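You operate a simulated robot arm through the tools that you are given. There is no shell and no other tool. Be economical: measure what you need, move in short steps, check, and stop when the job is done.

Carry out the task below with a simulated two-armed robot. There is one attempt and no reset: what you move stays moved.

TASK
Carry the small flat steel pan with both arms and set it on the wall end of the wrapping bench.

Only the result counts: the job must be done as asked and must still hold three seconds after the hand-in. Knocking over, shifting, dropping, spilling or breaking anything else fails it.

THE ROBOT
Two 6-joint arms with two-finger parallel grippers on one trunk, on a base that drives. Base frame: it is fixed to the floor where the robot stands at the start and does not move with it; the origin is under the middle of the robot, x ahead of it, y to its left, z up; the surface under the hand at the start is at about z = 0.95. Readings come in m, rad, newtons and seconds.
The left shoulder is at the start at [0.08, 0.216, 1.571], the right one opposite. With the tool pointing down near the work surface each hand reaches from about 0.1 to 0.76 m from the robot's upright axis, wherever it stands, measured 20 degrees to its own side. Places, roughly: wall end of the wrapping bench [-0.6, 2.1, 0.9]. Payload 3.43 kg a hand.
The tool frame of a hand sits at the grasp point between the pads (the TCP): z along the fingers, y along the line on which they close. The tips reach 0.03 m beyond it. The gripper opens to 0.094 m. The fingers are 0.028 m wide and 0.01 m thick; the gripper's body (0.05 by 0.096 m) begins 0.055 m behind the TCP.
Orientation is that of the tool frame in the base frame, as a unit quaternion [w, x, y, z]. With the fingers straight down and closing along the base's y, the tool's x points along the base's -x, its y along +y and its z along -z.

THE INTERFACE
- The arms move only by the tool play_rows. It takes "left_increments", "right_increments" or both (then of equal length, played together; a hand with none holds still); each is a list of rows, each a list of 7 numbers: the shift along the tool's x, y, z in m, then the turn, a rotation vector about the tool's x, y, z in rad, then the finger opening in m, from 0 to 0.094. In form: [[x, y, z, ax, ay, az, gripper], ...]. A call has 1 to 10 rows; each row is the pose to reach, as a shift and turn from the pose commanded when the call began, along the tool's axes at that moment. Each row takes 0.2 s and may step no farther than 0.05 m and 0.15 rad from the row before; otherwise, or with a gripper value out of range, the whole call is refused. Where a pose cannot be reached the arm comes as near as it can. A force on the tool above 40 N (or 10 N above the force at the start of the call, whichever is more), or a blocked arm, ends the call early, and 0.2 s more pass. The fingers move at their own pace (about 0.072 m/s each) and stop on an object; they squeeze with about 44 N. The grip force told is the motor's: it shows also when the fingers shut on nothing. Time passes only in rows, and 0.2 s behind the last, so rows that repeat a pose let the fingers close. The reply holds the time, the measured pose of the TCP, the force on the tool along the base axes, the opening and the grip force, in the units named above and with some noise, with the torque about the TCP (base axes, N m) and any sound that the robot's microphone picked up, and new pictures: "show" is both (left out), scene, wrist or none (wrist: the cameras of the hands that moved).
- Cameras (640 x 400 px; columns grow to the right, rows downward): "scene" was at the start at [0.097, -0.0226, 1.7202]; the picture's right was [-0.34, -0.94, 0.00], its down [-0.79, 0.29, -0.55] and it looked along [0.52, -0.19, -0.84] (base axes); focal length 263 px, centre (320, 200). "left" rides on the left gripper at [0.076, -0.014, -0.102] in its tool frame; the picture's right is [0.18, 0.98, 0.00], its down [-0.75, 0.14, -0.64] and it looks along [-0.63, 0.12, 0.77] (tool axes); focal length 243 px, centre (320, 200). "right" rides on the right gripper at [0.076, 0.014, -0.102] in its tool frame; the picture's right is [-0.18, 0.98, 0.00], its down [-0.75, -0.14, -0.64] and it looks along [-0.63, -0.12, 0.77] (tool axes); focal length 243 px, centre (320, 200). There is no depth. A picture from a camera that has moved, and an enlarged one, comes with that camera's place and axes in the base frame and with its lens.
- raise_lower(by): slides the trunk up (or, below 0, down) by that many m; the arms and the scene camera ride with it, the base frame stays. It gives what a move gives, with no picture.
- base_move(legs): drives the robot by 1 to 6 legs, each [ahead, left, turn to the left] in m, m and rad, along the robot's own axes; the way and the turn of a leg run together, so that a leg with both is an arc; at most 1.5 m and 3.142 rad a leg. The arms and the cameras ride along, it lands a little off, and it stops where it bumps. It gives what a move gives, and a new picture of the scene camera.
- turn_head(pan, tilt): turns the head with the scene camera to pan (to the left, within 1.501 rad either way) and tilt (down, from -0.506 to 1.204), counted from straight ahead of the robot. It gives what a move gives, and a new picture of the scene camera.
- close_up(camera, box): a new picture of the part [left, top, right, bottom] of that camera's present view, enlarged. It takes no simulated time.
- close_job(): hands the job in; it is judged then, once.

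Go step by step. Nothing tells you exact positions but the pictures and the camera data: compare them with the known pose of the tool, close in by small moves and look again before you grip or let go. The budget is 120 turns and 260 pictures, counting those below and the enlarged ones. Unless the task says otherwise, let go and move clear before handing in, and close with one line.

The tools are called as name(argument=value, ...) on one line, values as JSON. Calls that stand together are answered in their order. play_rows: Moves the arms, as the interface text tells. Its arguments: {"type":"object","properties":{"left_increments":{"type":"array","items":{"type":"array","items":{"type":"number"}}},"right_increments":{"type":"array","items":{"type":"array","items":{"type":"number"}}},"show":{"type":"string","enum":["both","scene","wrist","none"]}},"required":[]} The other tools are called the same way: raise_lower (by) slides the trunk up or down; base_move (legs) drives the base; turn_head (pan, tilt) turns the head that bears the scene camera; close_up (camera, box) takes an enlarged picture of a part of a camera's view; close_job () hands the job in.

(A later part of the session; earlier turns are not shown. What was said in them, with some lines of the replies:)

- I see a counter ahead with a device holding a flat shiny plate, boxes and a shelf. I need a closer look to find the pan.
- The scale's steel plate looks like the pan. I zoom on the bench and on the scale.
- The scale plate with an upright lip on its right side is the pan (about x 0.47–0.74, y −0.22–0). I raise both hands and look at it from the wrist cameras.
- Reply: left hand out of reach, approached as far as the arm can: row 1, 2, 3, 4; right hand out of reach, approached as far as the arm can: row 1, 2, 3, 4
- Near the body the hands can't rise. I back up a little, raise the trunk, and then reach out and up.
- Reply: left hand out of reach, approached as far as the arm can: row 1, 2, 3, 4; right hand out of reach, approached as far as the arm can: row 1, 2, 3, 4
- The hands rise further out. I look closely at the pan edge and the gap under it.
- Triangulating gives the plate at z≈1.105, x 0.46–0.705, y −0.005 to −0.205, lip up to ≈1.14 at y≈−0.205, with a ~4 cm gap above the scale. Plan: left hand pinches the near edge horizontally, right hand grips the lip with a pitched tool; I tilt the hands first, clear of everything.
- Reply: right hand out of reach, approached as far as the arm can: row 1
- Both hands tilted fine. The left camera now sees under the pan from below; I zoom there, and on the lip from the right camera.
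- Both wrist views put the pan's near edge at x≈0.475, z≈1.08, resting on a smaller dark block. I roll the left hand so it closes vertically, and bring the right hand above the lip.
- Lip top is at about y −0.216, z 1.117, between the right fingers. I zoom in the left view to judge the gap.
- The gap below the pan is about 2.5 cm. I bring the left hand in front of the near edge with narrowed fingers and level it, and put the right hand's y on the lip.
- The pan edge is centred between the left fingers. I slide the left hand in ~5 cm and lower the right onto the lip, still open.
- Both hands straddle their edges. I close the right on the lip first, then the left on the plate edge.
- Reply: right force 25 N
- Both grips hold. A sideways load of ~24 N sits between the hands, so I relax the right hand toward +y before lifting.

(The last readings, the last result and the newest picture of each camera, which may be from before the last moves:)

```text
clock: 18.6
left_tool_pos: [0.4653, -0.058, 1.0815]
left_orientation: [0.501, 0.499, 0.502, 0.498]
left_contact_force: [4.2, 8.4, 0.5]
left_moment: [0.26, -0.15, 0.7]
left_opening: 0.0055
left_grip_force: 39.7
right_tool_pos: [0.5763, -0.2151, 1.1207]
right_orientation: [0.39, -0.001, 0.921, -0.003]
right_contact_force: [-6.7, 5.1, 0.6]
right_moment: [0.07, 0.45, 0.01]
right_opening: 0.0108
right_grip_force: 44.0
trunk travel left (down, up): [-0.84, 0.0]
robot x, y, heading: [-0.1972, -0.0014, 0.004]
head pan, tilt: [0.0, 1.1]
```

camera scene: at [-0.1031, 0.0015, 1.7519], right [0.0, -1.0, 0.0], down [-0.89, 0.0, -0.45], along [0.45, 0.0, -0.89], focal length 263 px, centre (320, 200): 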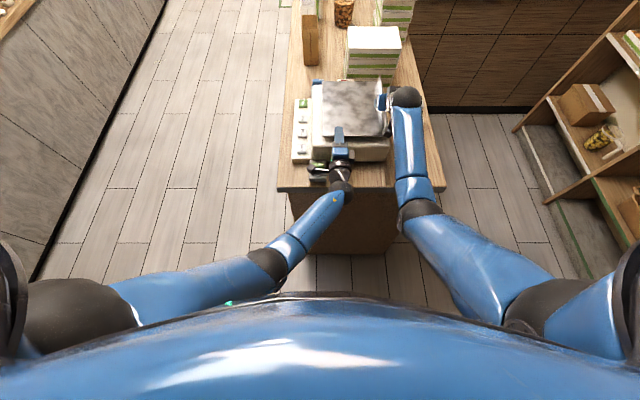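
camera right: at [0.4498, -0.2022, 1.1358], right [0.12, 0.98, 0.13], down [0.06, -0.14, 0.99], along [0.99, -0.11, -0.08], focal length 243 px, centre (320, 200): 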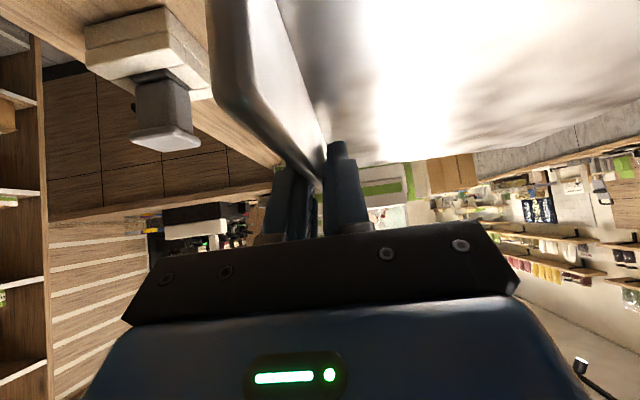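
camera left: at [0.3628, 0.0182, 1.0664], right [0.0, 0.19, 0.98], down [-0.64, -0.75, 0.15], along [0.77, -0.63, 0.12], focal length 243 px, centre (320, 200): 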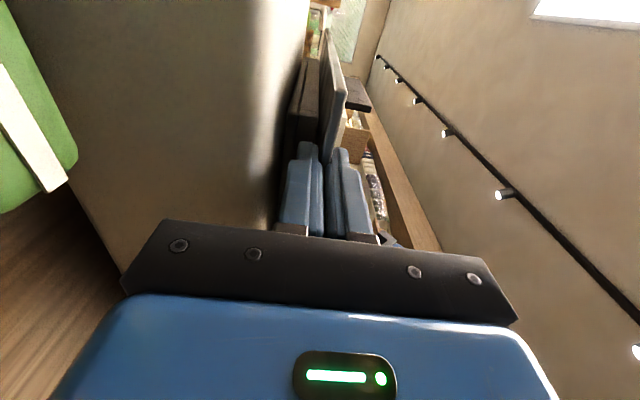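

Loads are small now. I lift both hands together slowly, 2 cm.

play_rows(left_increments=[[0, 0.003, 0, 0, 0, 0, 0], [0, 0.006, 0, 0, 0, 0, 0], [0, 0.01, 0, 0, 0, 0, 0], [0, 0.015, 0, 0, 0, 0, 0], [0, 0.02, 0, 0, 0, 0, 0], [0, 0.02, 0, 0, 0, 0, 0]], right_increments=[[-0.0022, 0, -0.0021, 0, 0, 0, 0], [-0.0043, 0, -0.0042, 0, 0, 0, 0], [-0.0072, 0, -0.0069, 0, 0, 0, 0], [-0.0108, 0, -0.0104, 0, 0, 0, 0], [-0.0144, 0, -0.0139, 0, 0, 0, 0], [-0.0144, 0, -0.0139, 0, 0, 0, 0]])

close_up(camera="scene", box=[270, 60, 430, 220])

```text
clock: 20.0
left_tool_pos: [0.4635, -0.0597, 1.0999]
left_orientation: [0.501, 0.5, 0.501, 0.498]
left_contact_force: [-4.4, 2.7, -2.5]
left_moment: [-0.19, -0.16, -0.6]
left_opening: 0.0057
left_grip_force: 40.2
right_tool_pos: [0.579, -0.2145, 1.1404]
right_orientation: [0.392, 0.0, 0.92, -0.001]
right_contact_force: [4.7, -1.8, -1.6]
right_moment: [0.1, 0.34, 0.14]
right_opening: 0.011
right_grip_force: 44.4
trunk travel left (down, up): [-0.84, 0.0]
robot x, y, heading: [-0.1961, -0.0019, 0.0]
head pan, tilt: [0.0, 1.1]
camera scene: at [-0.1021, 0.002, 1.7518], right [0.0, -1.0, 0.0], down [-0.89, 0.0, -0.45], along [0.45, 0.0, -0.89], focal length 263 px, centre (320, 200)
camera right: at [0.4517, -0.2015, 1.1566], right [0.13, 0.98, 0.13], down [0.06, -0.14, 0.99], along [0.99, -0.12, -0.08], focal length 243 px, centre (320, 200)
camera left: at [0.3619, 0.0163, 1.0861], right [0.0, 0.19, 0.98], down [-0.64, -0.75, 0.14], along [0.76, -0.63, 0.12], focal length 243 px, centre (320, 200)
```

scene: 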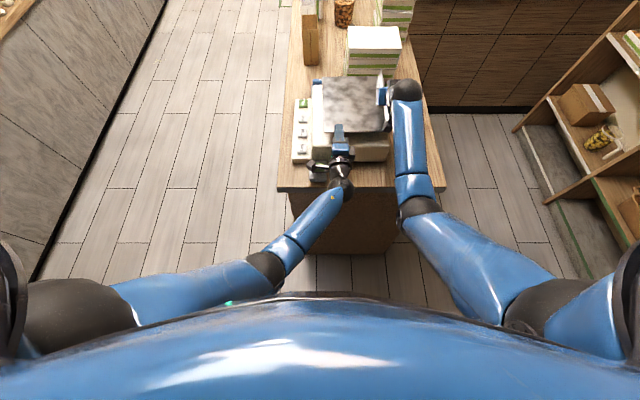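
right: 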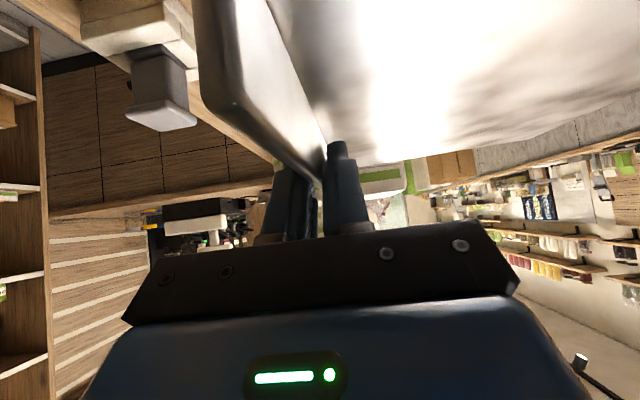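
left: 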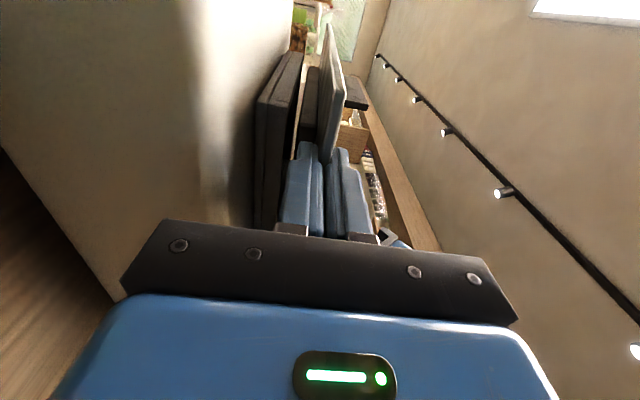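

```text
2.50 times, centred on (350, 140) of scene
camera zoom: at [-0.1021, 0.002, 1.7518], right [0.0, -1.0, 0.0], down [-0.89, 0.0, -0.45], along [0.45, 0.0, -0.89], focal length 657 px, centre (245, 350)
```

zoom: 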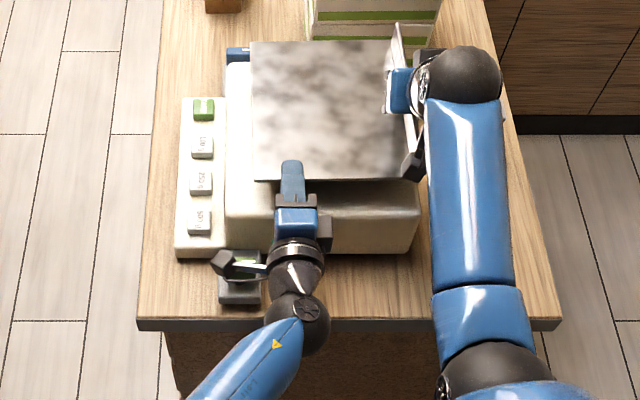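

The pan is free and weighs only ~4 N. I check what hangs under it.

close_up(camera="left", box=[220, 20, 400, 180])

```text
2.50 times, centred on (310, 100) of left
camera zoom: at [0.3619, 0.0163, 1.0861], right [0.0, 0.19, 0.98], down [-0.64, -0.75, 0.14], along [0.76, -0.63, 0.12], focal length 606 px, centre (345, 450)
```

zoom: 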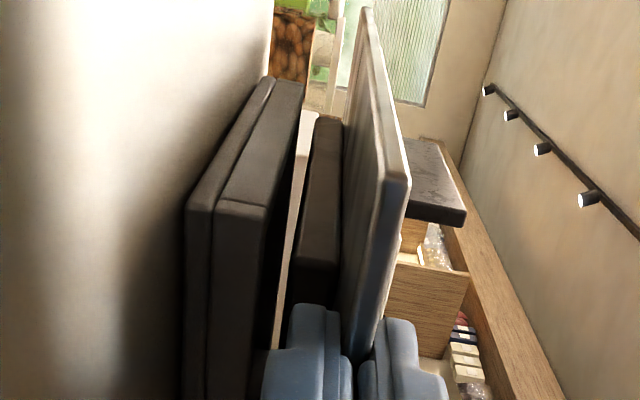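

The pan has a recessed boss underneath, which will leave finger room when set down. I lift another 6 cm, and look to the left for a free way.

play_rows(left_increments=[[0, 0.01, 0, 0, 0, 0, 0], [0, 0.02, 0, 0, 0, 0, 0], [0, 0.03, 0, 0, 0, 0, 0], [0, 0.04, 0, 0, 0, 0, 0], [0, 0.05, 0, 0, 0, 0, 0], [0, 0.06, 0, 0, 0, 0, 0], [0, 0.06, 0, 0, 0, 0, 0]], right_increments=[[-0.0072, 0, -0.0069, 0, 0, 0, 0], [-0.0144, 0, -0.0139, 0, 0, 0, 0], [-0.0216, 0, -0.0208, 0, 0, 0, 0], [-0.0288, 0, -0.0278, 0, 0, 0, 0], [-0.036, 0, -0.0347, 0, 0, 0, 0], [-0.0432, 0, -0.0416, 0, 0, 0, 0], [-0.0432, 0, -0.0416, 0, 0, 0, 0]], show="scene")

turn_head(pan=1.5, tilt=0.8)

turn_head(pan=-1.5, tilt=0.7)

```text
clock: 21.6
left_tool_pos: [0.465, -0.0585, 1.1611]
left_orientation: [0.5, 0.5, 0.501, 0.499]
left_contact_force: [-7.1, -0.3, -4.4]
left_moment: [0.4, 0.08, -1.21]
left_opening: 0.0057
left_grip_force: 39.8
right_tool_pos: [0.5781, -0.216, 1.1995]
right_orientation: [0.391, -0.001, 0.92, 0.0]
right_contact_force: [6.7, 0.1, 1.7]
right_moment: [0.07, 0.21, 0.08]
right_opening: 0.0107
right_grip_force: 44.4
trunk travel left (down, up): [-0.84, 0.0]
robot x, y, heading: [-0.1947, 0.0005, 0.0]
head pan, tilt: [0.0, 1.1]
camera scene: at [-0.1019, 0.0011, 1.7518], right [0.0, -1.0, 0.0], down [-0.89, 0.0, -0.45], along [0.45, 0.0, -0.89], focal length 263 px, centre (320, 200)
```

scene: 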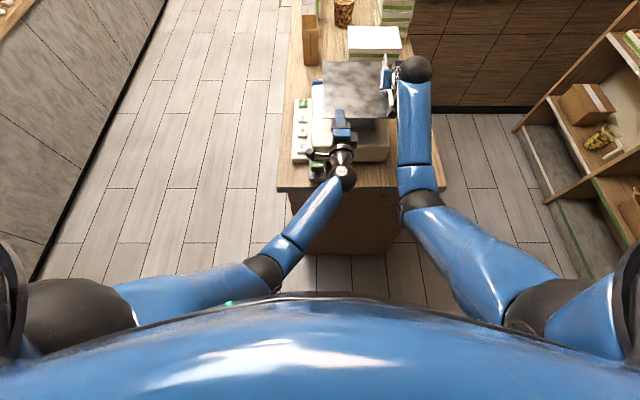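

```text
clock: 23.2
left_tool_pos: [0.4646, -0.0589, 1.1599]
left_orientation: [0.501, 0.5, 0.5, 0.499]
left_contact_force: [-6.0, 5.4, -5.9]
left_moment: [0.42, 0.22, -0.58]
left_opening: 0.0056
left_grip_force: 39.9
right_tool_pos: [0.5785, -0.215, 1.1988]
right_orientation: [0.39, 0.0, 0.921, -0.001]
right_contact_force: [6.1, -4.8, 2.1]
right_moment: [0.04, 0.34, 0.15]
right_opening: 0.0108
right_grip_force: 43.9
trunk travel left (down, up): [-0.84, 0.0]
robot x, y, heading: [-0.1955, -0.0023, 0.002]
head pan, tilt: [1.499, 0.799]
camera scene: at [-0.1594, 0.0817, 1.7736], right [1.0, -0.07, 0.0], down [-0.05, -0.72, -0.7], along [0.05, 0.7, -0.72], focal length 263 px, centre (320, 200)
```

scene: 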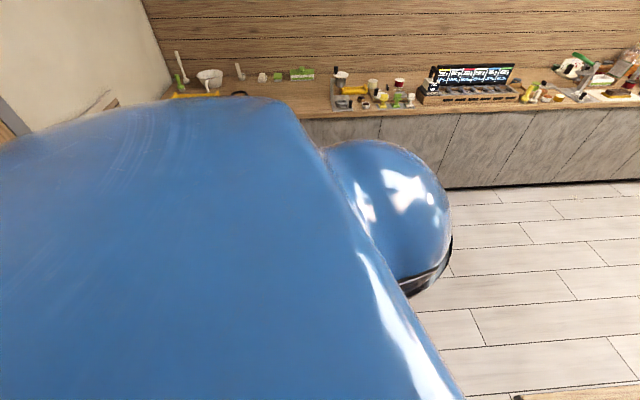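

```text
clock: 25.8
left_tool_pos: [0.4654, -0.0591, 1.1608]
left_orientation: [0.5, 0.5, 0.501, 0.5]
left_contact_force: [-1.9, 10.4, -7.4]
left_moment: [0.39, 0.32, 0.49]
left_opening: 0.0054
left_grip_force: 39.4
right_tool_pos: [0.5779, -0.2158, 1.1998]
right_orientation: [0.39, 0.0, 0.921, -0.001]
right_contact_force: [2.2, -9.5, 3.4]
right_moment: [0.03, 0.45, 0.17]
right_opening: 0.0108
right_grip_force: 44.1
trunk travel left (down, up): [-0.84, 0.0]
robot x, y, heading: [-0.1991, -0.0017, 0.002]
head pan, tilt: [-1.499, 0.7]
camera scene: at [-0.159, -0.0835, 1.7818], right [-1.0, -0.07, 0.0], down [-0.05, 0.64, -0.76], along [0.06, -0.76, -0.64], focal length 263 px, centre (320, 200)
```

scene: 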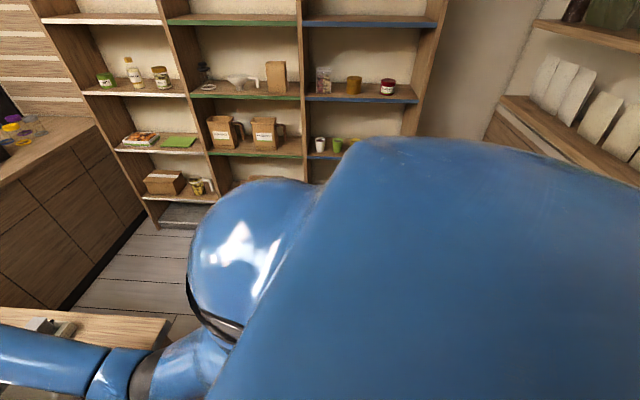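

Free floor to the left; wall behind at about x −1.1. I back off 0.25 m, turn left 90°, and drive partly toward the bench.

turn_head(pan=0.0, tilt=0.9)

base_move(legs=[[-0.25, 0, 0]])

base_move(legs=[[0, 0, 0.8], [0, 0, 0.77], [0.5, 0, 0]])

```text
clock: 27.4
left_tool_pos: [0.4642, -0.0579, 1.1603]
left_orientation: [0.501, 0.5, 0.501, 0.499]
left_contact_force: [-2.5, 11.2, -7.1]
left_moment: [0.34, 0.38, 0.69]
left_opening: 0.0057
left_grip_force: 39.5
right_tool_pos: [0.5788, -0.2156, 1.1998]
right_orientation: [0.39, -0.001, 0.921, 0.0]
right_contact_force: [2.6, -10.9, 3.7]
right_moment: [-0.02, 0.42, 0.19]
right_opening: 0.0108
right_grip_force: 44.0
trunk travel left (down, up): [-0.84, 0.0]
robot x, y, heading: [-0.1999, 0.0006, 0.0]
head pan, tilt: [0.0, 0.901]
camera scene: at [-0.0897, 0.0013, 1.7657], right [0.0, -1.0, 0.0], down [-0.78, 0.0, -0.62], along [0.62, 0.0, -0.78], focal length 263 px, centre (320, 200)
```

scene: 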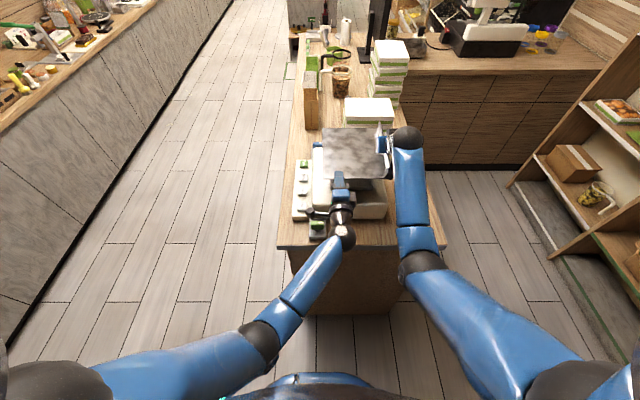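

```text
clock: 29.2
left_tool_pos: [0.2192, -0.0569, 1.1581]
left_orientation: [0.498, 0.5, 0.502, 0.5]
left_contact_force: [-4.0, 11.2, -7.7]
left_moment: [0.24, 0.4, 0.45]
left_opening: 0.0056
left_grip_force: 40.4
right_tool_pos: [0.3328, -0.214, 1.1956]
right_orientation: [0.389, -0.001, 0.921, 0.0]
right_contact_force: [4.2, -12.0, 2.0]
right_moment: [-0.04, 0.28, 0.18]
right_opening: 0.0107
right_grip_force: 44.2
trunk travel left (down, up): [-0.84, 0.0]
robot x, y, heading: [-0.4472, -0.0045, 0.006]
head pan, tilt: [0.0, 0.901]
camera scene: at [-0.3336, 0.001, 1.7651], right [0.0, -1.0, 0.0], down [-0.79, 0.0, -0.62], along [0.62, 0.0, -0.79], focal length 263 px, centre (320, 200)
```

scene: 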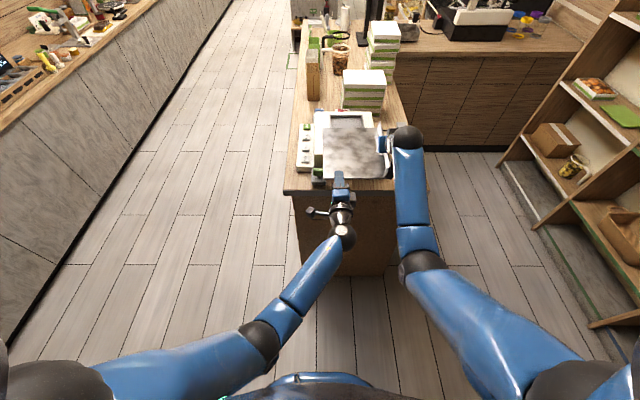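

```text
clock: 36.3
left_tool_pos: [-0.3496, 1.1583, 1.162]
left_orientation: [0.014, 0.013, 0.707, 0.707]
left_contact_force: [-1.2, -2.0, -3.9]
left_moment: [-0.34, 0.16, -0.03]
left_opening: 0.0056
left_grip_force: 39.9
right_tool_pos: [-0.1874, 1.265, 1.2011]
right_orientation: [0.282, -0.638, 0.663, 0.271]
right_contact_force: [1.9, 0.5, 0.7]
right_moment: [-0.09, 0.04, 0.11]
right_opening: 0.0109
right_grip_force: 43.9
trunk travel left (down, up): [-0.84, 0.0]
robot x, y, heading: [-0.433, 0.5021, 1.533]
head pan, tilt: [0.0, 0.901]
camera scene: at [-0.4286, 0.6056, 1.7659], right [1.0, -0.04, 0.0], down [-0.03, -0.78, -0.62], along [0.02, 0.62, -0.78], focal length 263 px, centre (320, 200)
```

scene: 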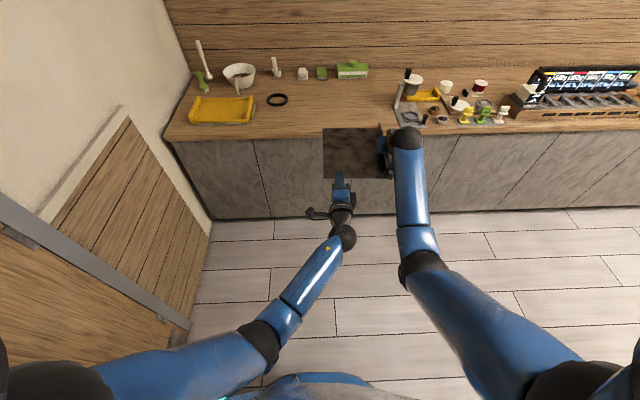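

I'm facing the bench (front edge y≈1.73, ring at about (−0.64, 2.07), tray right end x≈−0.76). Free space lies right of the ring, so I aim the pan centre at about (−0.44, 1.89) and approach while still high.

base_move(legs=[[0, 0.117, 0.038], [0.4, 0, 0]])

close_up(camera="scene", box=[160, 60, 480, 260])

close_up(camera="left", box=[0, 0, 640, 400])

```text
clock: 39.5
left_tool_pos: [-0.4858, 1.5564, 1.1627]
left_orientation: [0.002, 0.001, 0.706, 0.708]
left_contact_force: [1.1, 0.3, -3.1]
left_moment: [-0.39, 0.08, -0.02]
left_opening: 0.0058
left_grip_force: 39.9
right_tool_pos: [-0.3273, 1.6685, 1.2017]
right_orientation: [0.278, -0.65, 0.651, 0.277]
right_contact_force: [-1.0, -1.4, -0.8]
right_moment: [-0.05, 0.04, 0.02]
right_opening: 0.0107
right_grip_force: 44.2
trunk travel left (down, up): [-0.84, 0.0]
robot x, y, heading: [-0.5468, 0.8987, 1.569]
head pan, tilt: [0.0, 0.901]
camera scene: at [-0.5458, 1.0004, 1.766], right [1.0, 0.0, 0.0], down [0.0, -0.78, -0.62], along [0.0, 0.62, -0.78], focal length 263 px, centre (320, 200)
```

scene: 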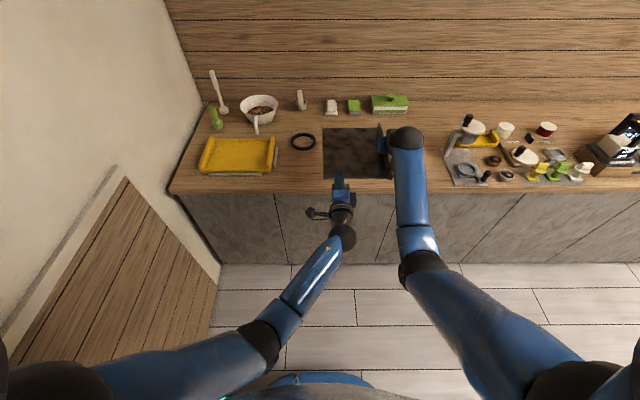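

```text
2.00 times, centred on (320, 160) of scene
camera zoom: at [-0.5458, 1.0004, 1.766], right [1.0, 0.0, 0.0], down [0.0, -0.78, -0.62], along [0.0, 0.62, -0.78], focal length 526 px, centre (320, 280)
```

zoom: 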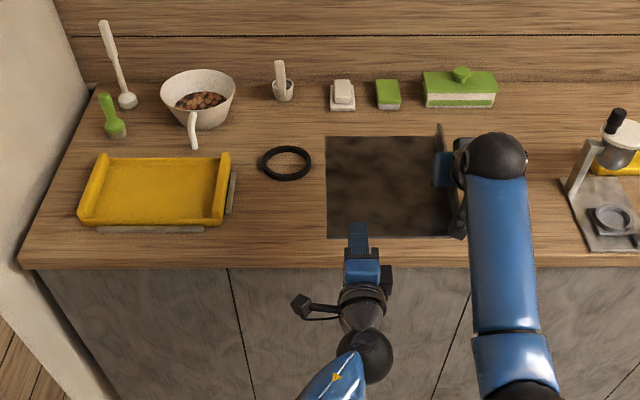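

```text
1.00 times, centred on (320, 200) of left (not enlarged: the box is as wide or as high as the picture)
camera zoom: at [-0.5622, 1.4528, 1.1474], right [-0.19, 0.0, 0.98], down [0.75, -0.65, 0.14], along [0.64, 0.76, 0.12], focal length 243 px, centre (320, 200)
```

zoom: 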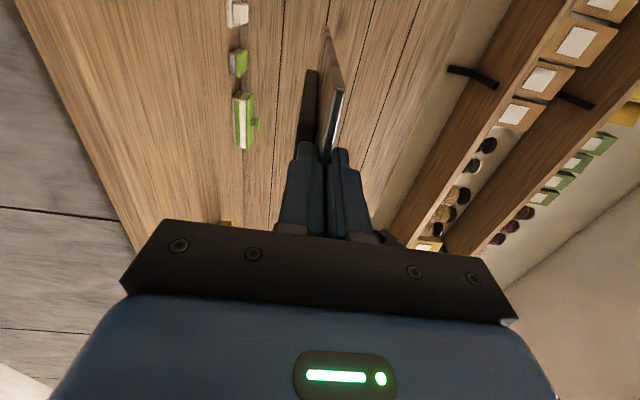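

The ring's right edge is at x≈−0.566 and its near edge at y≈2.00; the bench edge is y≈1.735. I drive 0.19 m ahead and 1 cm right, then lower the trunk 0.19 m and look.

base_move(legs=[[0.19, -0.01, 0.0]])

raise_lower(by=-0.19)

close_up(camera="left", box=[0, 0, 640, 400])

close_up(camera="scene", box=[200, 60, 440, 220])

```text
clock: 41.1
left_tool_pos: [-0.4756, 1.7423, 1.1625]
left_orientation: [0.003, 0.001, 0.706, 0.708]
left_contact_force: [0.7, -0.1, -2.7]
left_moment: [-0.38, 0.09, 0.01]
left_opening: 0.0058
left_grip_force: 39.9
right_tool_pos: [-0.3176, 1.8551, 1.2018]
right_orientation: [0.278, -0.649, 0.652, 0.277]
right_contact_force: [0.5, -1.6, -1.2]
right_moment: [-0.04, 0.04, 0.06]
right_opening: 0.0107
right_grip_force: 44.2
trunk travel left (down, up): [-0.84, 0.0]
robot x, y, heading: [-0.5393, 1.0825, 1.561]
head pan, tilt: [0.0, 0.901]
camera scene: at [-0.5362, 1.1873, 1.7661], right [1.0, 0.0, 0.0], down [0.0, -0.78, -0.62], along [0.0, 0.62, -0.78], focal length 263 px, centre (320, 200)
```

scene: 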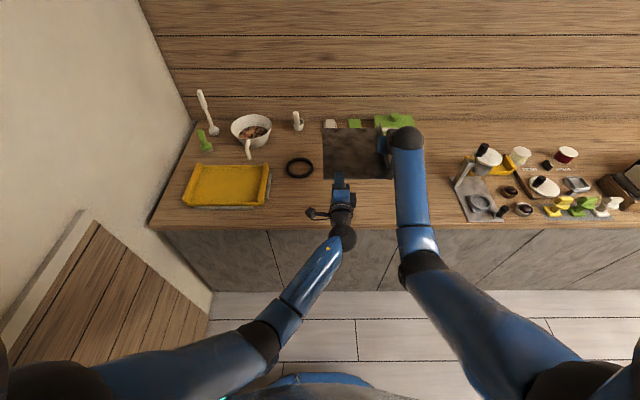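

```text
clock: 43.2
left_tool_pos: [-0.4746, 1.7456, 0.9706]
left_orientation: [0.003, 0.001, 0.708, 0.706]
left_contact_force: [0.5, 1.3, -1.6]
left_moment: [-0.36, 0.01, 0.02]
left_opening: 0.0055
left_grip_force: 40.3
right_tool_pos: [-0.318, 1.8598, 1.0102]
right_orientation: [0.277, -0.65, 0.652, 0.276]
right_contact_force: [-0.3, -1.0, -1.3]
right_moment: [-0.05, 0.05, 0.05]
right_opening: 0.0107
right_grip_force: 44.1
trunk travel left (down, up): [-0.65, 0.19]
robot x, y, heading: [-0.5399, 1.0848, 1.564]
head pan, tilt: [0.0, 0.901]
```

```text
1.00 times, centred on (320, 200) of left (not enlarged: the box is as wide or as high as the picture)
camera zoom: at [-0.5519, 1.6438, 0.9558], right [-0.19, 0.0, 0.98], down [0.75, -0.65, 0.14], along [0.64, 0.76, 0.12], focal length 243 px, centre (320, 200)
```

zoom: 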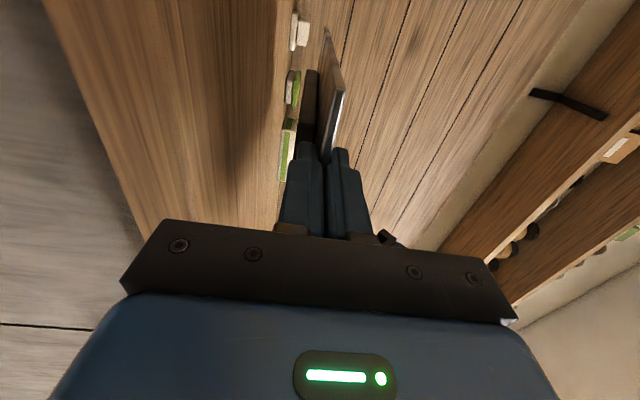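

```text
2.50 times, centred on (320, 140) of scene
camera zoom: at [-0.5359, 1.1932, 1.5757], right [1.0, 0.0, 0.0], down [0.0, -0.78, -0.62], along [0.0, 0.62, -0.78], focal length 657 px, centre (320, 350)
```

zoom: 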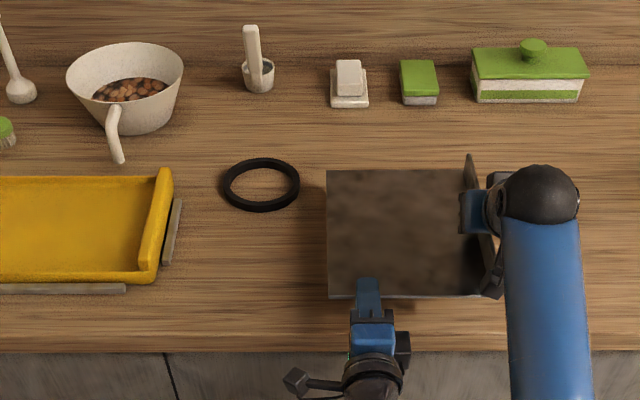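

The pan is over the free spot, well right of the ring. I lower further in small steps, watching forces.

raise_lower(by=-0.035)

close_up(camera="left", box=[220, 0, 420, 180])

```text
clock: 44.0
left_tool_pos: [-0.4745, 1.7471, 0.9355]
left_orientation: [0.002, 0.001, 0.707, 0.707]
left_contact_force: [-0.1, 1.7, -2.5]
left_moment: [-0.35, 0.03, 0.01]
left_opening: 0.0057
left_grip_force: 39.6
right_tool_pos: [-0.3182, 1.8582, 0.9742]
right_orientation: [0.277, -0.649, 0.652, 0.275]
right_contact_force: [-0.3, -0.7, -1.7]
right_moment: [-0.01, 0.02, 0.07]
right_opening: 0.011
right_grip_force: 43.4
trunk travel left (down, up): [-0.615, 0.225]
robot x, y, heading: [-0.5363, 1.0892, 1.566]
head pan, tilt: [0.0, 0.901]
```

```text
2.22 times, centred on (320, 90) of left
camera zoom: at [-0.5519, 1.6437, 0.9209], right [-0.19, 0.0, 0.98], down [0.75, -0.65, 0.14], along [0.64, 0.76, 0.12], focal length 539 px, centre (320, 444)
```

zoom: 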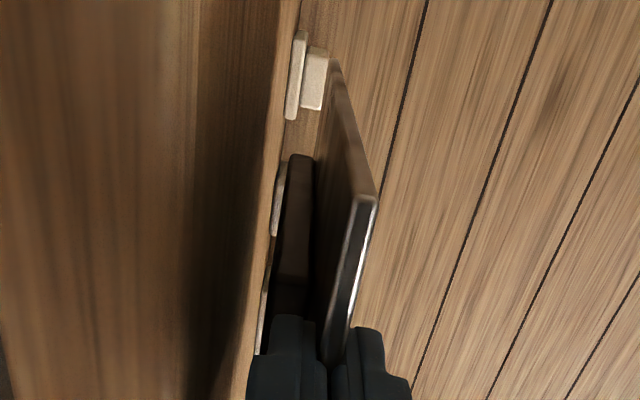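

Gap still visible; continuing 1 cm.

raise_lower(by=-0.01)

close_up(camera="left", box=[220, 0, 420, 180])

```text
clock: 44.5
left_tool_pos: [-0.4743, 1.748, 0.9242]
left_orientation: [0.002, 0.002, 0.708, 0.706]
left_contact_force: [0.7, 1.0, -2.4]
left_moment: [-0.37, 0.02, -0.01]
left_opening: 0.0053
left_grip_force: 39.9
right_tool_pos: [-0.3171, 1.8594, 0.9633]
right_orientation: [0.278, -0.649, 0.653, 0.275]
right_contact_force: [-0.4, -0.6, -0.3]
right_moment: [-0.02, 0.03, 0.02]
right_opening: 0.011
right_grip_force: 44.2
trunk travel left (down, up): [-0.605, 0.235]
robot x, y, heading: [-0.5369, 1.0844, 1.561]
head pan, tilt: [0.0, 0.901]
```

```text
2.22 times, centred on (320, 90) of left
camera zoom: at [-0.5518, 1.644, 0.9106], right [-0.19, 0.0, 0.98], down [0.75, -0.65, 0.14], along [0.64, 0.76, 0.12], focal length 539 px, centre (320, 444)
```

zoom: 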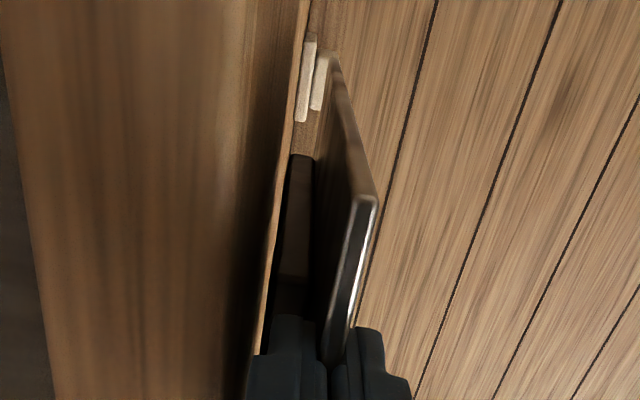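

Almost down. Lowering by 4 mm steps.

raise_lower(by=-0.004)

raise_lower(by=-0.004)

close_up(camera="left", box=[220, 0, 420, 180])

```text
clock: 45.1
left_tool_pos: [-0.4756, 1.7475, 0.92]
left_orientation: [0.002, 0.001, 0.708, 0.706]
left_contact_force: [0.9, 1.3, -2.6]
left_moment: [-0.34, 0.06, 0.0]
left_opening: 0.0057
left_grip_force: 39.9
right_tool_pos: [-0.3172, 1.8579, 0.9596]
right_orientation: [0.278, -0.649, 0.652, 0.275]
right_contact_force: [-0.8, -0.6, -2.1]
right_moment: [-0.02, 0.04, 0.04]
right_opening: 0.0111
right_grip_force: 44.4
trunk travel left (down, up): [-0.601, 0.239]
robot x, y, heading: [-0.5382, 1.0878, 1.571]
head pan, tilt: [0.0, 0.901]
```

```text
clock: 45.6
left_tool_pos: [-0.4749, 1.7473, 0.9191]
left_orientation: [0.002, 0.001, 0.707, 0.707]
left_contact_force: [0.5, 2.3, 0.2]
left_moment: [-0.28, 0.18, 0.12]
left_opening: 0.0057
left_grip_force: 39.7
right_tool_pos: [-0.3182, 1.8585, 0.9562]
right_orientation: [0.278, -0.649, 0.652, 0.276]
right_contact_force: [-0.7, -1.5, -0.2]
right_moment: [0.47, 0.06, 0.06]
right_opening: 0.0108
right_grip_force: 44.0
trunk travel left (down, up): [-0.597, 0.243]
robot x, y, heading: [-0.538, 1.0831, 1.57]
head pan, tilt: [0.0, 0.901]
```

```text
2.22 times, centred on (320, 90) of left
camera zoom: at [-0.5519, 1.6436, 0.9034], right [-0.19, 0.0, 0.98], down [0.75, -0.65, 0.14], along [0.63, 0.76, 0.12], focal length 539 px, centre (320, 444)
```

zoom: 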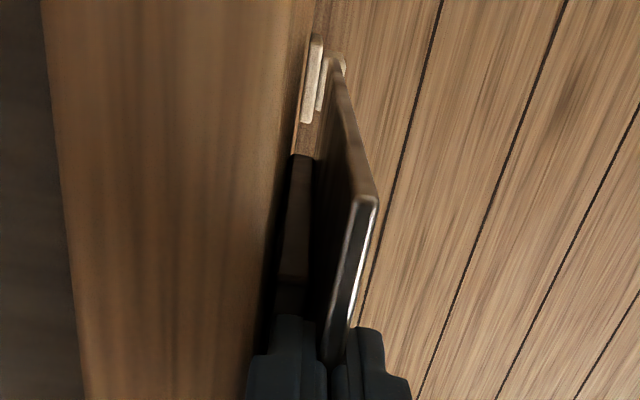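

Contact has started (force now turned upward slightly). One more 2 mm.

raise_lower(by=-0.002)

```text
clock: 46.1
left_tool_pos: [-0.4754, 1.7465, 0.9163]
left_orientation: [0.003, 0.001, 0.707, 0.708]
left_contact_force: [2.4, 8.6, 2.3]
left_moment: [-0.01, 0.24, 0.67]
left_opening: 0.0052
left_grip_force: 39.8
right_tool_pos: [-0.3178, 1.8588, 0.957]
right_orientation: [0.279, -0.649, 0.652, 0.276]
right_contact_force: [-1.0, -5.9, 6.2]
right_moment: [1.19, 0.06, 0.03]
right_opening: 0.0107
right_grip_force: 44.0
trunk travel left (down, up): [-0.595, 0.245]
robot x, y, heading: [-0.533, 1.0846, 1.566]
head pan, tilt: [0.0, 0.901]
```

The pan rests on the bench. I open the left fingers just slightly and draw the left hand straight back.

play_rows(left_increments=[[0, 0, 0, 0, 0, 0, 0.009], [0, 0.0005, 0, 0, 0, 0, 0.011], [0, 0.0005, -0.008, 0, 0, 0, 0.012], [0, 0.0005, -0.02, 0, 0, 0, 0.012], [0, 0.0005, -0.035, 0, 0, 0, 0.012], [0, 0.0005, -0.06, 0, 0, 0, 0.012], [0, 0.0005, -0.1, 0, 0, 0, 0.012]])

close_up(camera="scene", box=[200, 60, 440, 220])

```text
clock: 47.7
left_tool_pos: [-0.4771, 1.6453, 0.9148]
left_orientation: [0.003, 0.001, 0.707, 0.707]
left_contact_force: [0.2, -0.4, -0.8]
left_moment: [0.03, 0.0, 0.0]
left_opening: 0.012
left_grip_force: 0.1
right_tool_pos: [-0.318, 1.8568, 0.9558]
right_orientation: [0.278, -0.65, 0.652, 0.276]
right_contact_force: [-0.9, -1.8, 7.4]
right_moment: [0.89, 0.15, 0.1]
right_opening: 0.0109
right_grip_force: 43.5
trunk travel left (down, up): [-0.595, 0.245]
robot x, y, heading: [-0.539, 1.087, 1.563]
head pan, tilt: [0.0, 0.901]
camera scene: at [-0.5371, 1.1905, 1.5209], right [1.0, 0.0, 0.0], down [0.0, -0.78, -0.62], along [0.0, 0.62, -0.78], focal length 263 px, centre (320, 200)
camera left: at [-0.5537, 1.5419, 0.9014], right [-0.19, 0.0, 0.98], down [0.75, -0.65, 0.14], along [0.63, 0.76, 0.12], focal length 243 px, centre (320, 200)
```

scene: 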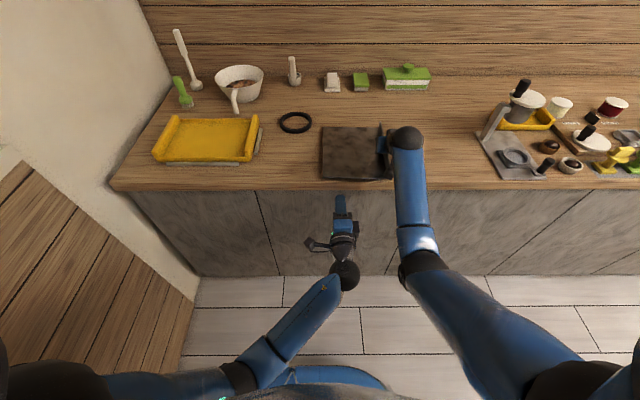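
left: 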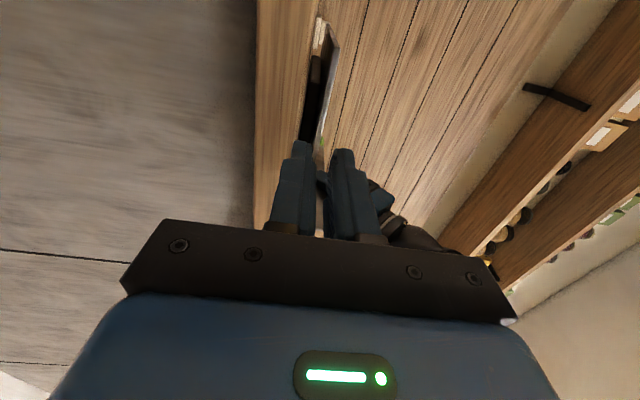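

```text
2.50 times, centred on (320, 140) of scene
camera zoom: at [-0.5371, 1.1905, 1.5209], right [1.0, 0.0, 0.0], down [0.0, -0.78, -0.62], along [0.0, 0.62, -0.78], focal length 657 px, centre (320, 350)
```

zoom: 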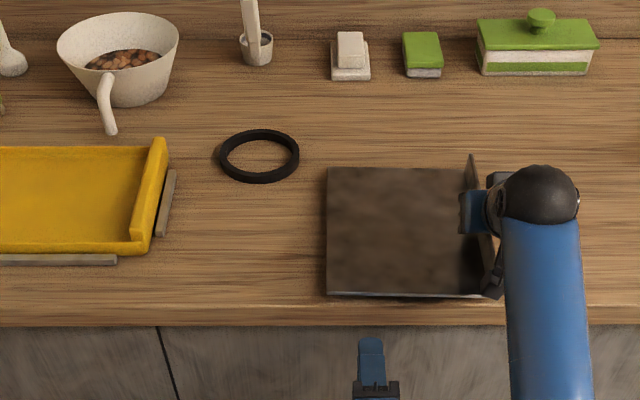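

The left hand is clear and the pan sits fully on the bench. I open the right hand and raise it straight up.

play_rows(right_increments=[[0, 0, 0, 0, 0, 0, 0.02], [0, 0, 0, 0, 0, 0, 0.035], [0, 0, 0, 0, 0, 0, 0.05], [-0.0072, 0, -0.0069, 0, 0, 0, 0.05], [-0.0216, 0, -0.0208, 0, 0, 0, 0.05], [-0.043, 0, -0.042, 0, 0, 0, 0.05], [-0.065, 0, -0.063, 0, 0, 0, 0.05], [-0.09, 0, -0.087, 0, 0, 0, 0.05]])

base_move(legs=[[-0.3, 0, 0]])

close_up(camera="scene", box=[160, 40, 480, 240])

```text
clock: 49.5
left_tool_pos: [-0.4775, 1.6464, 0.9147]
left_orientation: [0.002, 0.001, 0.708, 0.707]
left_contact_force: [0.4, 0.5, -0.1]
left_moment: [0.01, 0.0, 0.0]
left_opening: 0.0119
left_grip_force: 0.0
right_tool_pos: [-0.3176, 1.8583, 1.0792]
right_orientation: [0.278, -0.649, 0.652, 0.275]
right_contact_force: [-0.4, -0.2, 0.2]
right_moment: [0.0, -0.03, -0.05]
right_opening: 0.05
right_grip_force: 0.0
trunk travel left (down, up): [-0.595, 0.245]
robot x, y, heading: [-0.5387, 1.0842, 1.566]
head pan, tilt: [0.0, 0.901]
camera scene: at [-0.5363, 1.1921, 1.5207], right [1.0, 0.0, 0.0], down [0.0, -0.78, -0.62], along [0.0, 0.62, -0.78], focal length 263 px, centre (320, 200)
camera right: at [-0.3331, 1.7308, 1.095], right [-0.98, 0.13, 0.13], down [0.14, 0.06, 0.99], along [0.12, 0.99, -0.08], focal length 243 px, centre (320, 200)
```

scene: 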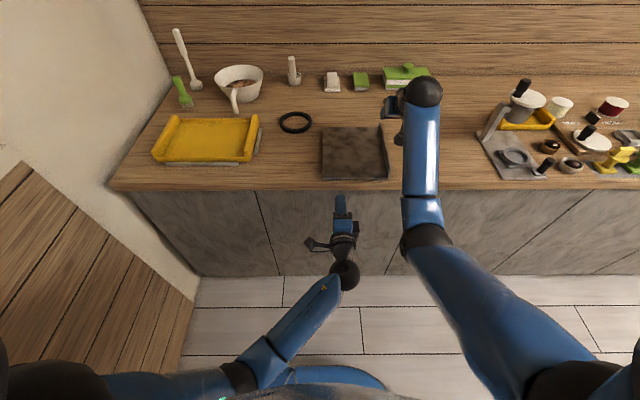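
right: 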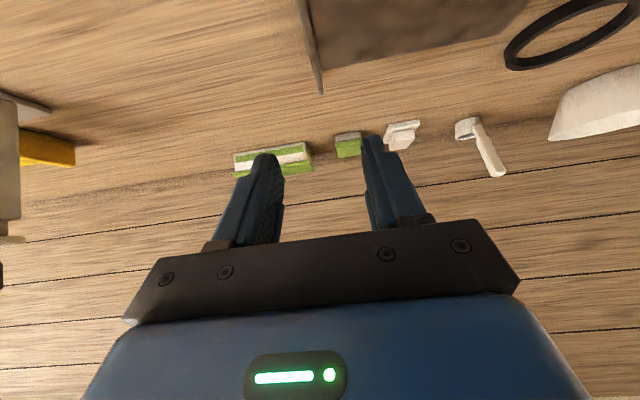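

```text
clock: 51.6
left_tool_pos: [-0.4817, 1.3464, 0.9146]
left_orientation: [-0.002, -0.003, 0.708, 0.706]
left_contact_force: [0.2, -0.3, 0.3]
left_moment: [0.0, 0.01, 0.0]
left_opening: 0.0122
left_grip_force: 0.0
right_tool_pos: [-0.326, 1.5614, 1.0769]
right_orientation: [-0.275, 0.653, -0.649, -0.276]
right_contact_force: [0.6, 0.7, 0.0]
right_moment: [0.0, 0.03, 0.0]
right_opening: 0.0499
right_grip_force: 0.2
trunk travel left (down, up): [-0.595, 0.245]
robot x, y, heading: [-0.5344, 0.7836, 1.581]
head pan, tilt: [0.0, 0.901]
camera scene: at [-0.537, 0.8928, 1.5205], right [1.0, 0.01, 0.0], down [0.0, -0.78, -0.62], along [0.0, 0.62, -0.78], focal length 263 px, centre (320, 200)
```

scene: 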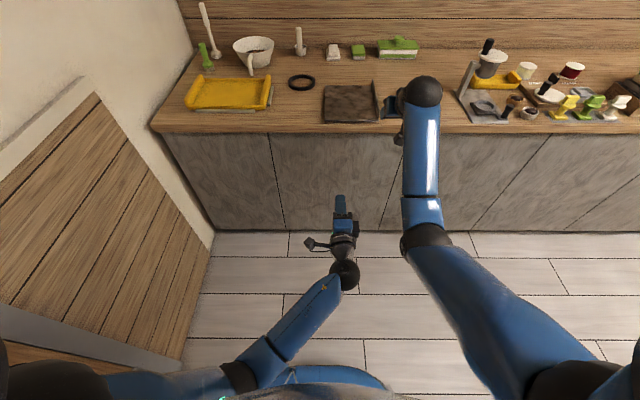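

```text
2.00 times, centred on (320, 140) of scene
camera zoom: at [-0.537, 0.8928, 1.5205], right [1.0, 0.01, 0.0], down [0.0, -0.78, -0.62], along [0.0, 0.62, -0.78], focal length 526 px, centre (320, 320)
```

zoom: 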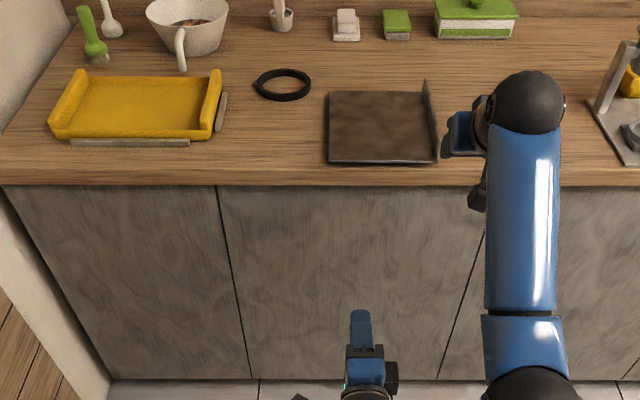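

The pan sits flat and stable on the bench next to the ring, nothing else was moved, and both hands are clear. Handing in.

close_job()

```text
The job is handed in.
```

I carried the steel pan with both arms from the scale to the wall end of the wrapping bench. It lies flat beside the black ring, fully on the bench. Both hands are clear, I saw nothing else disturbed, and the job is handed in.
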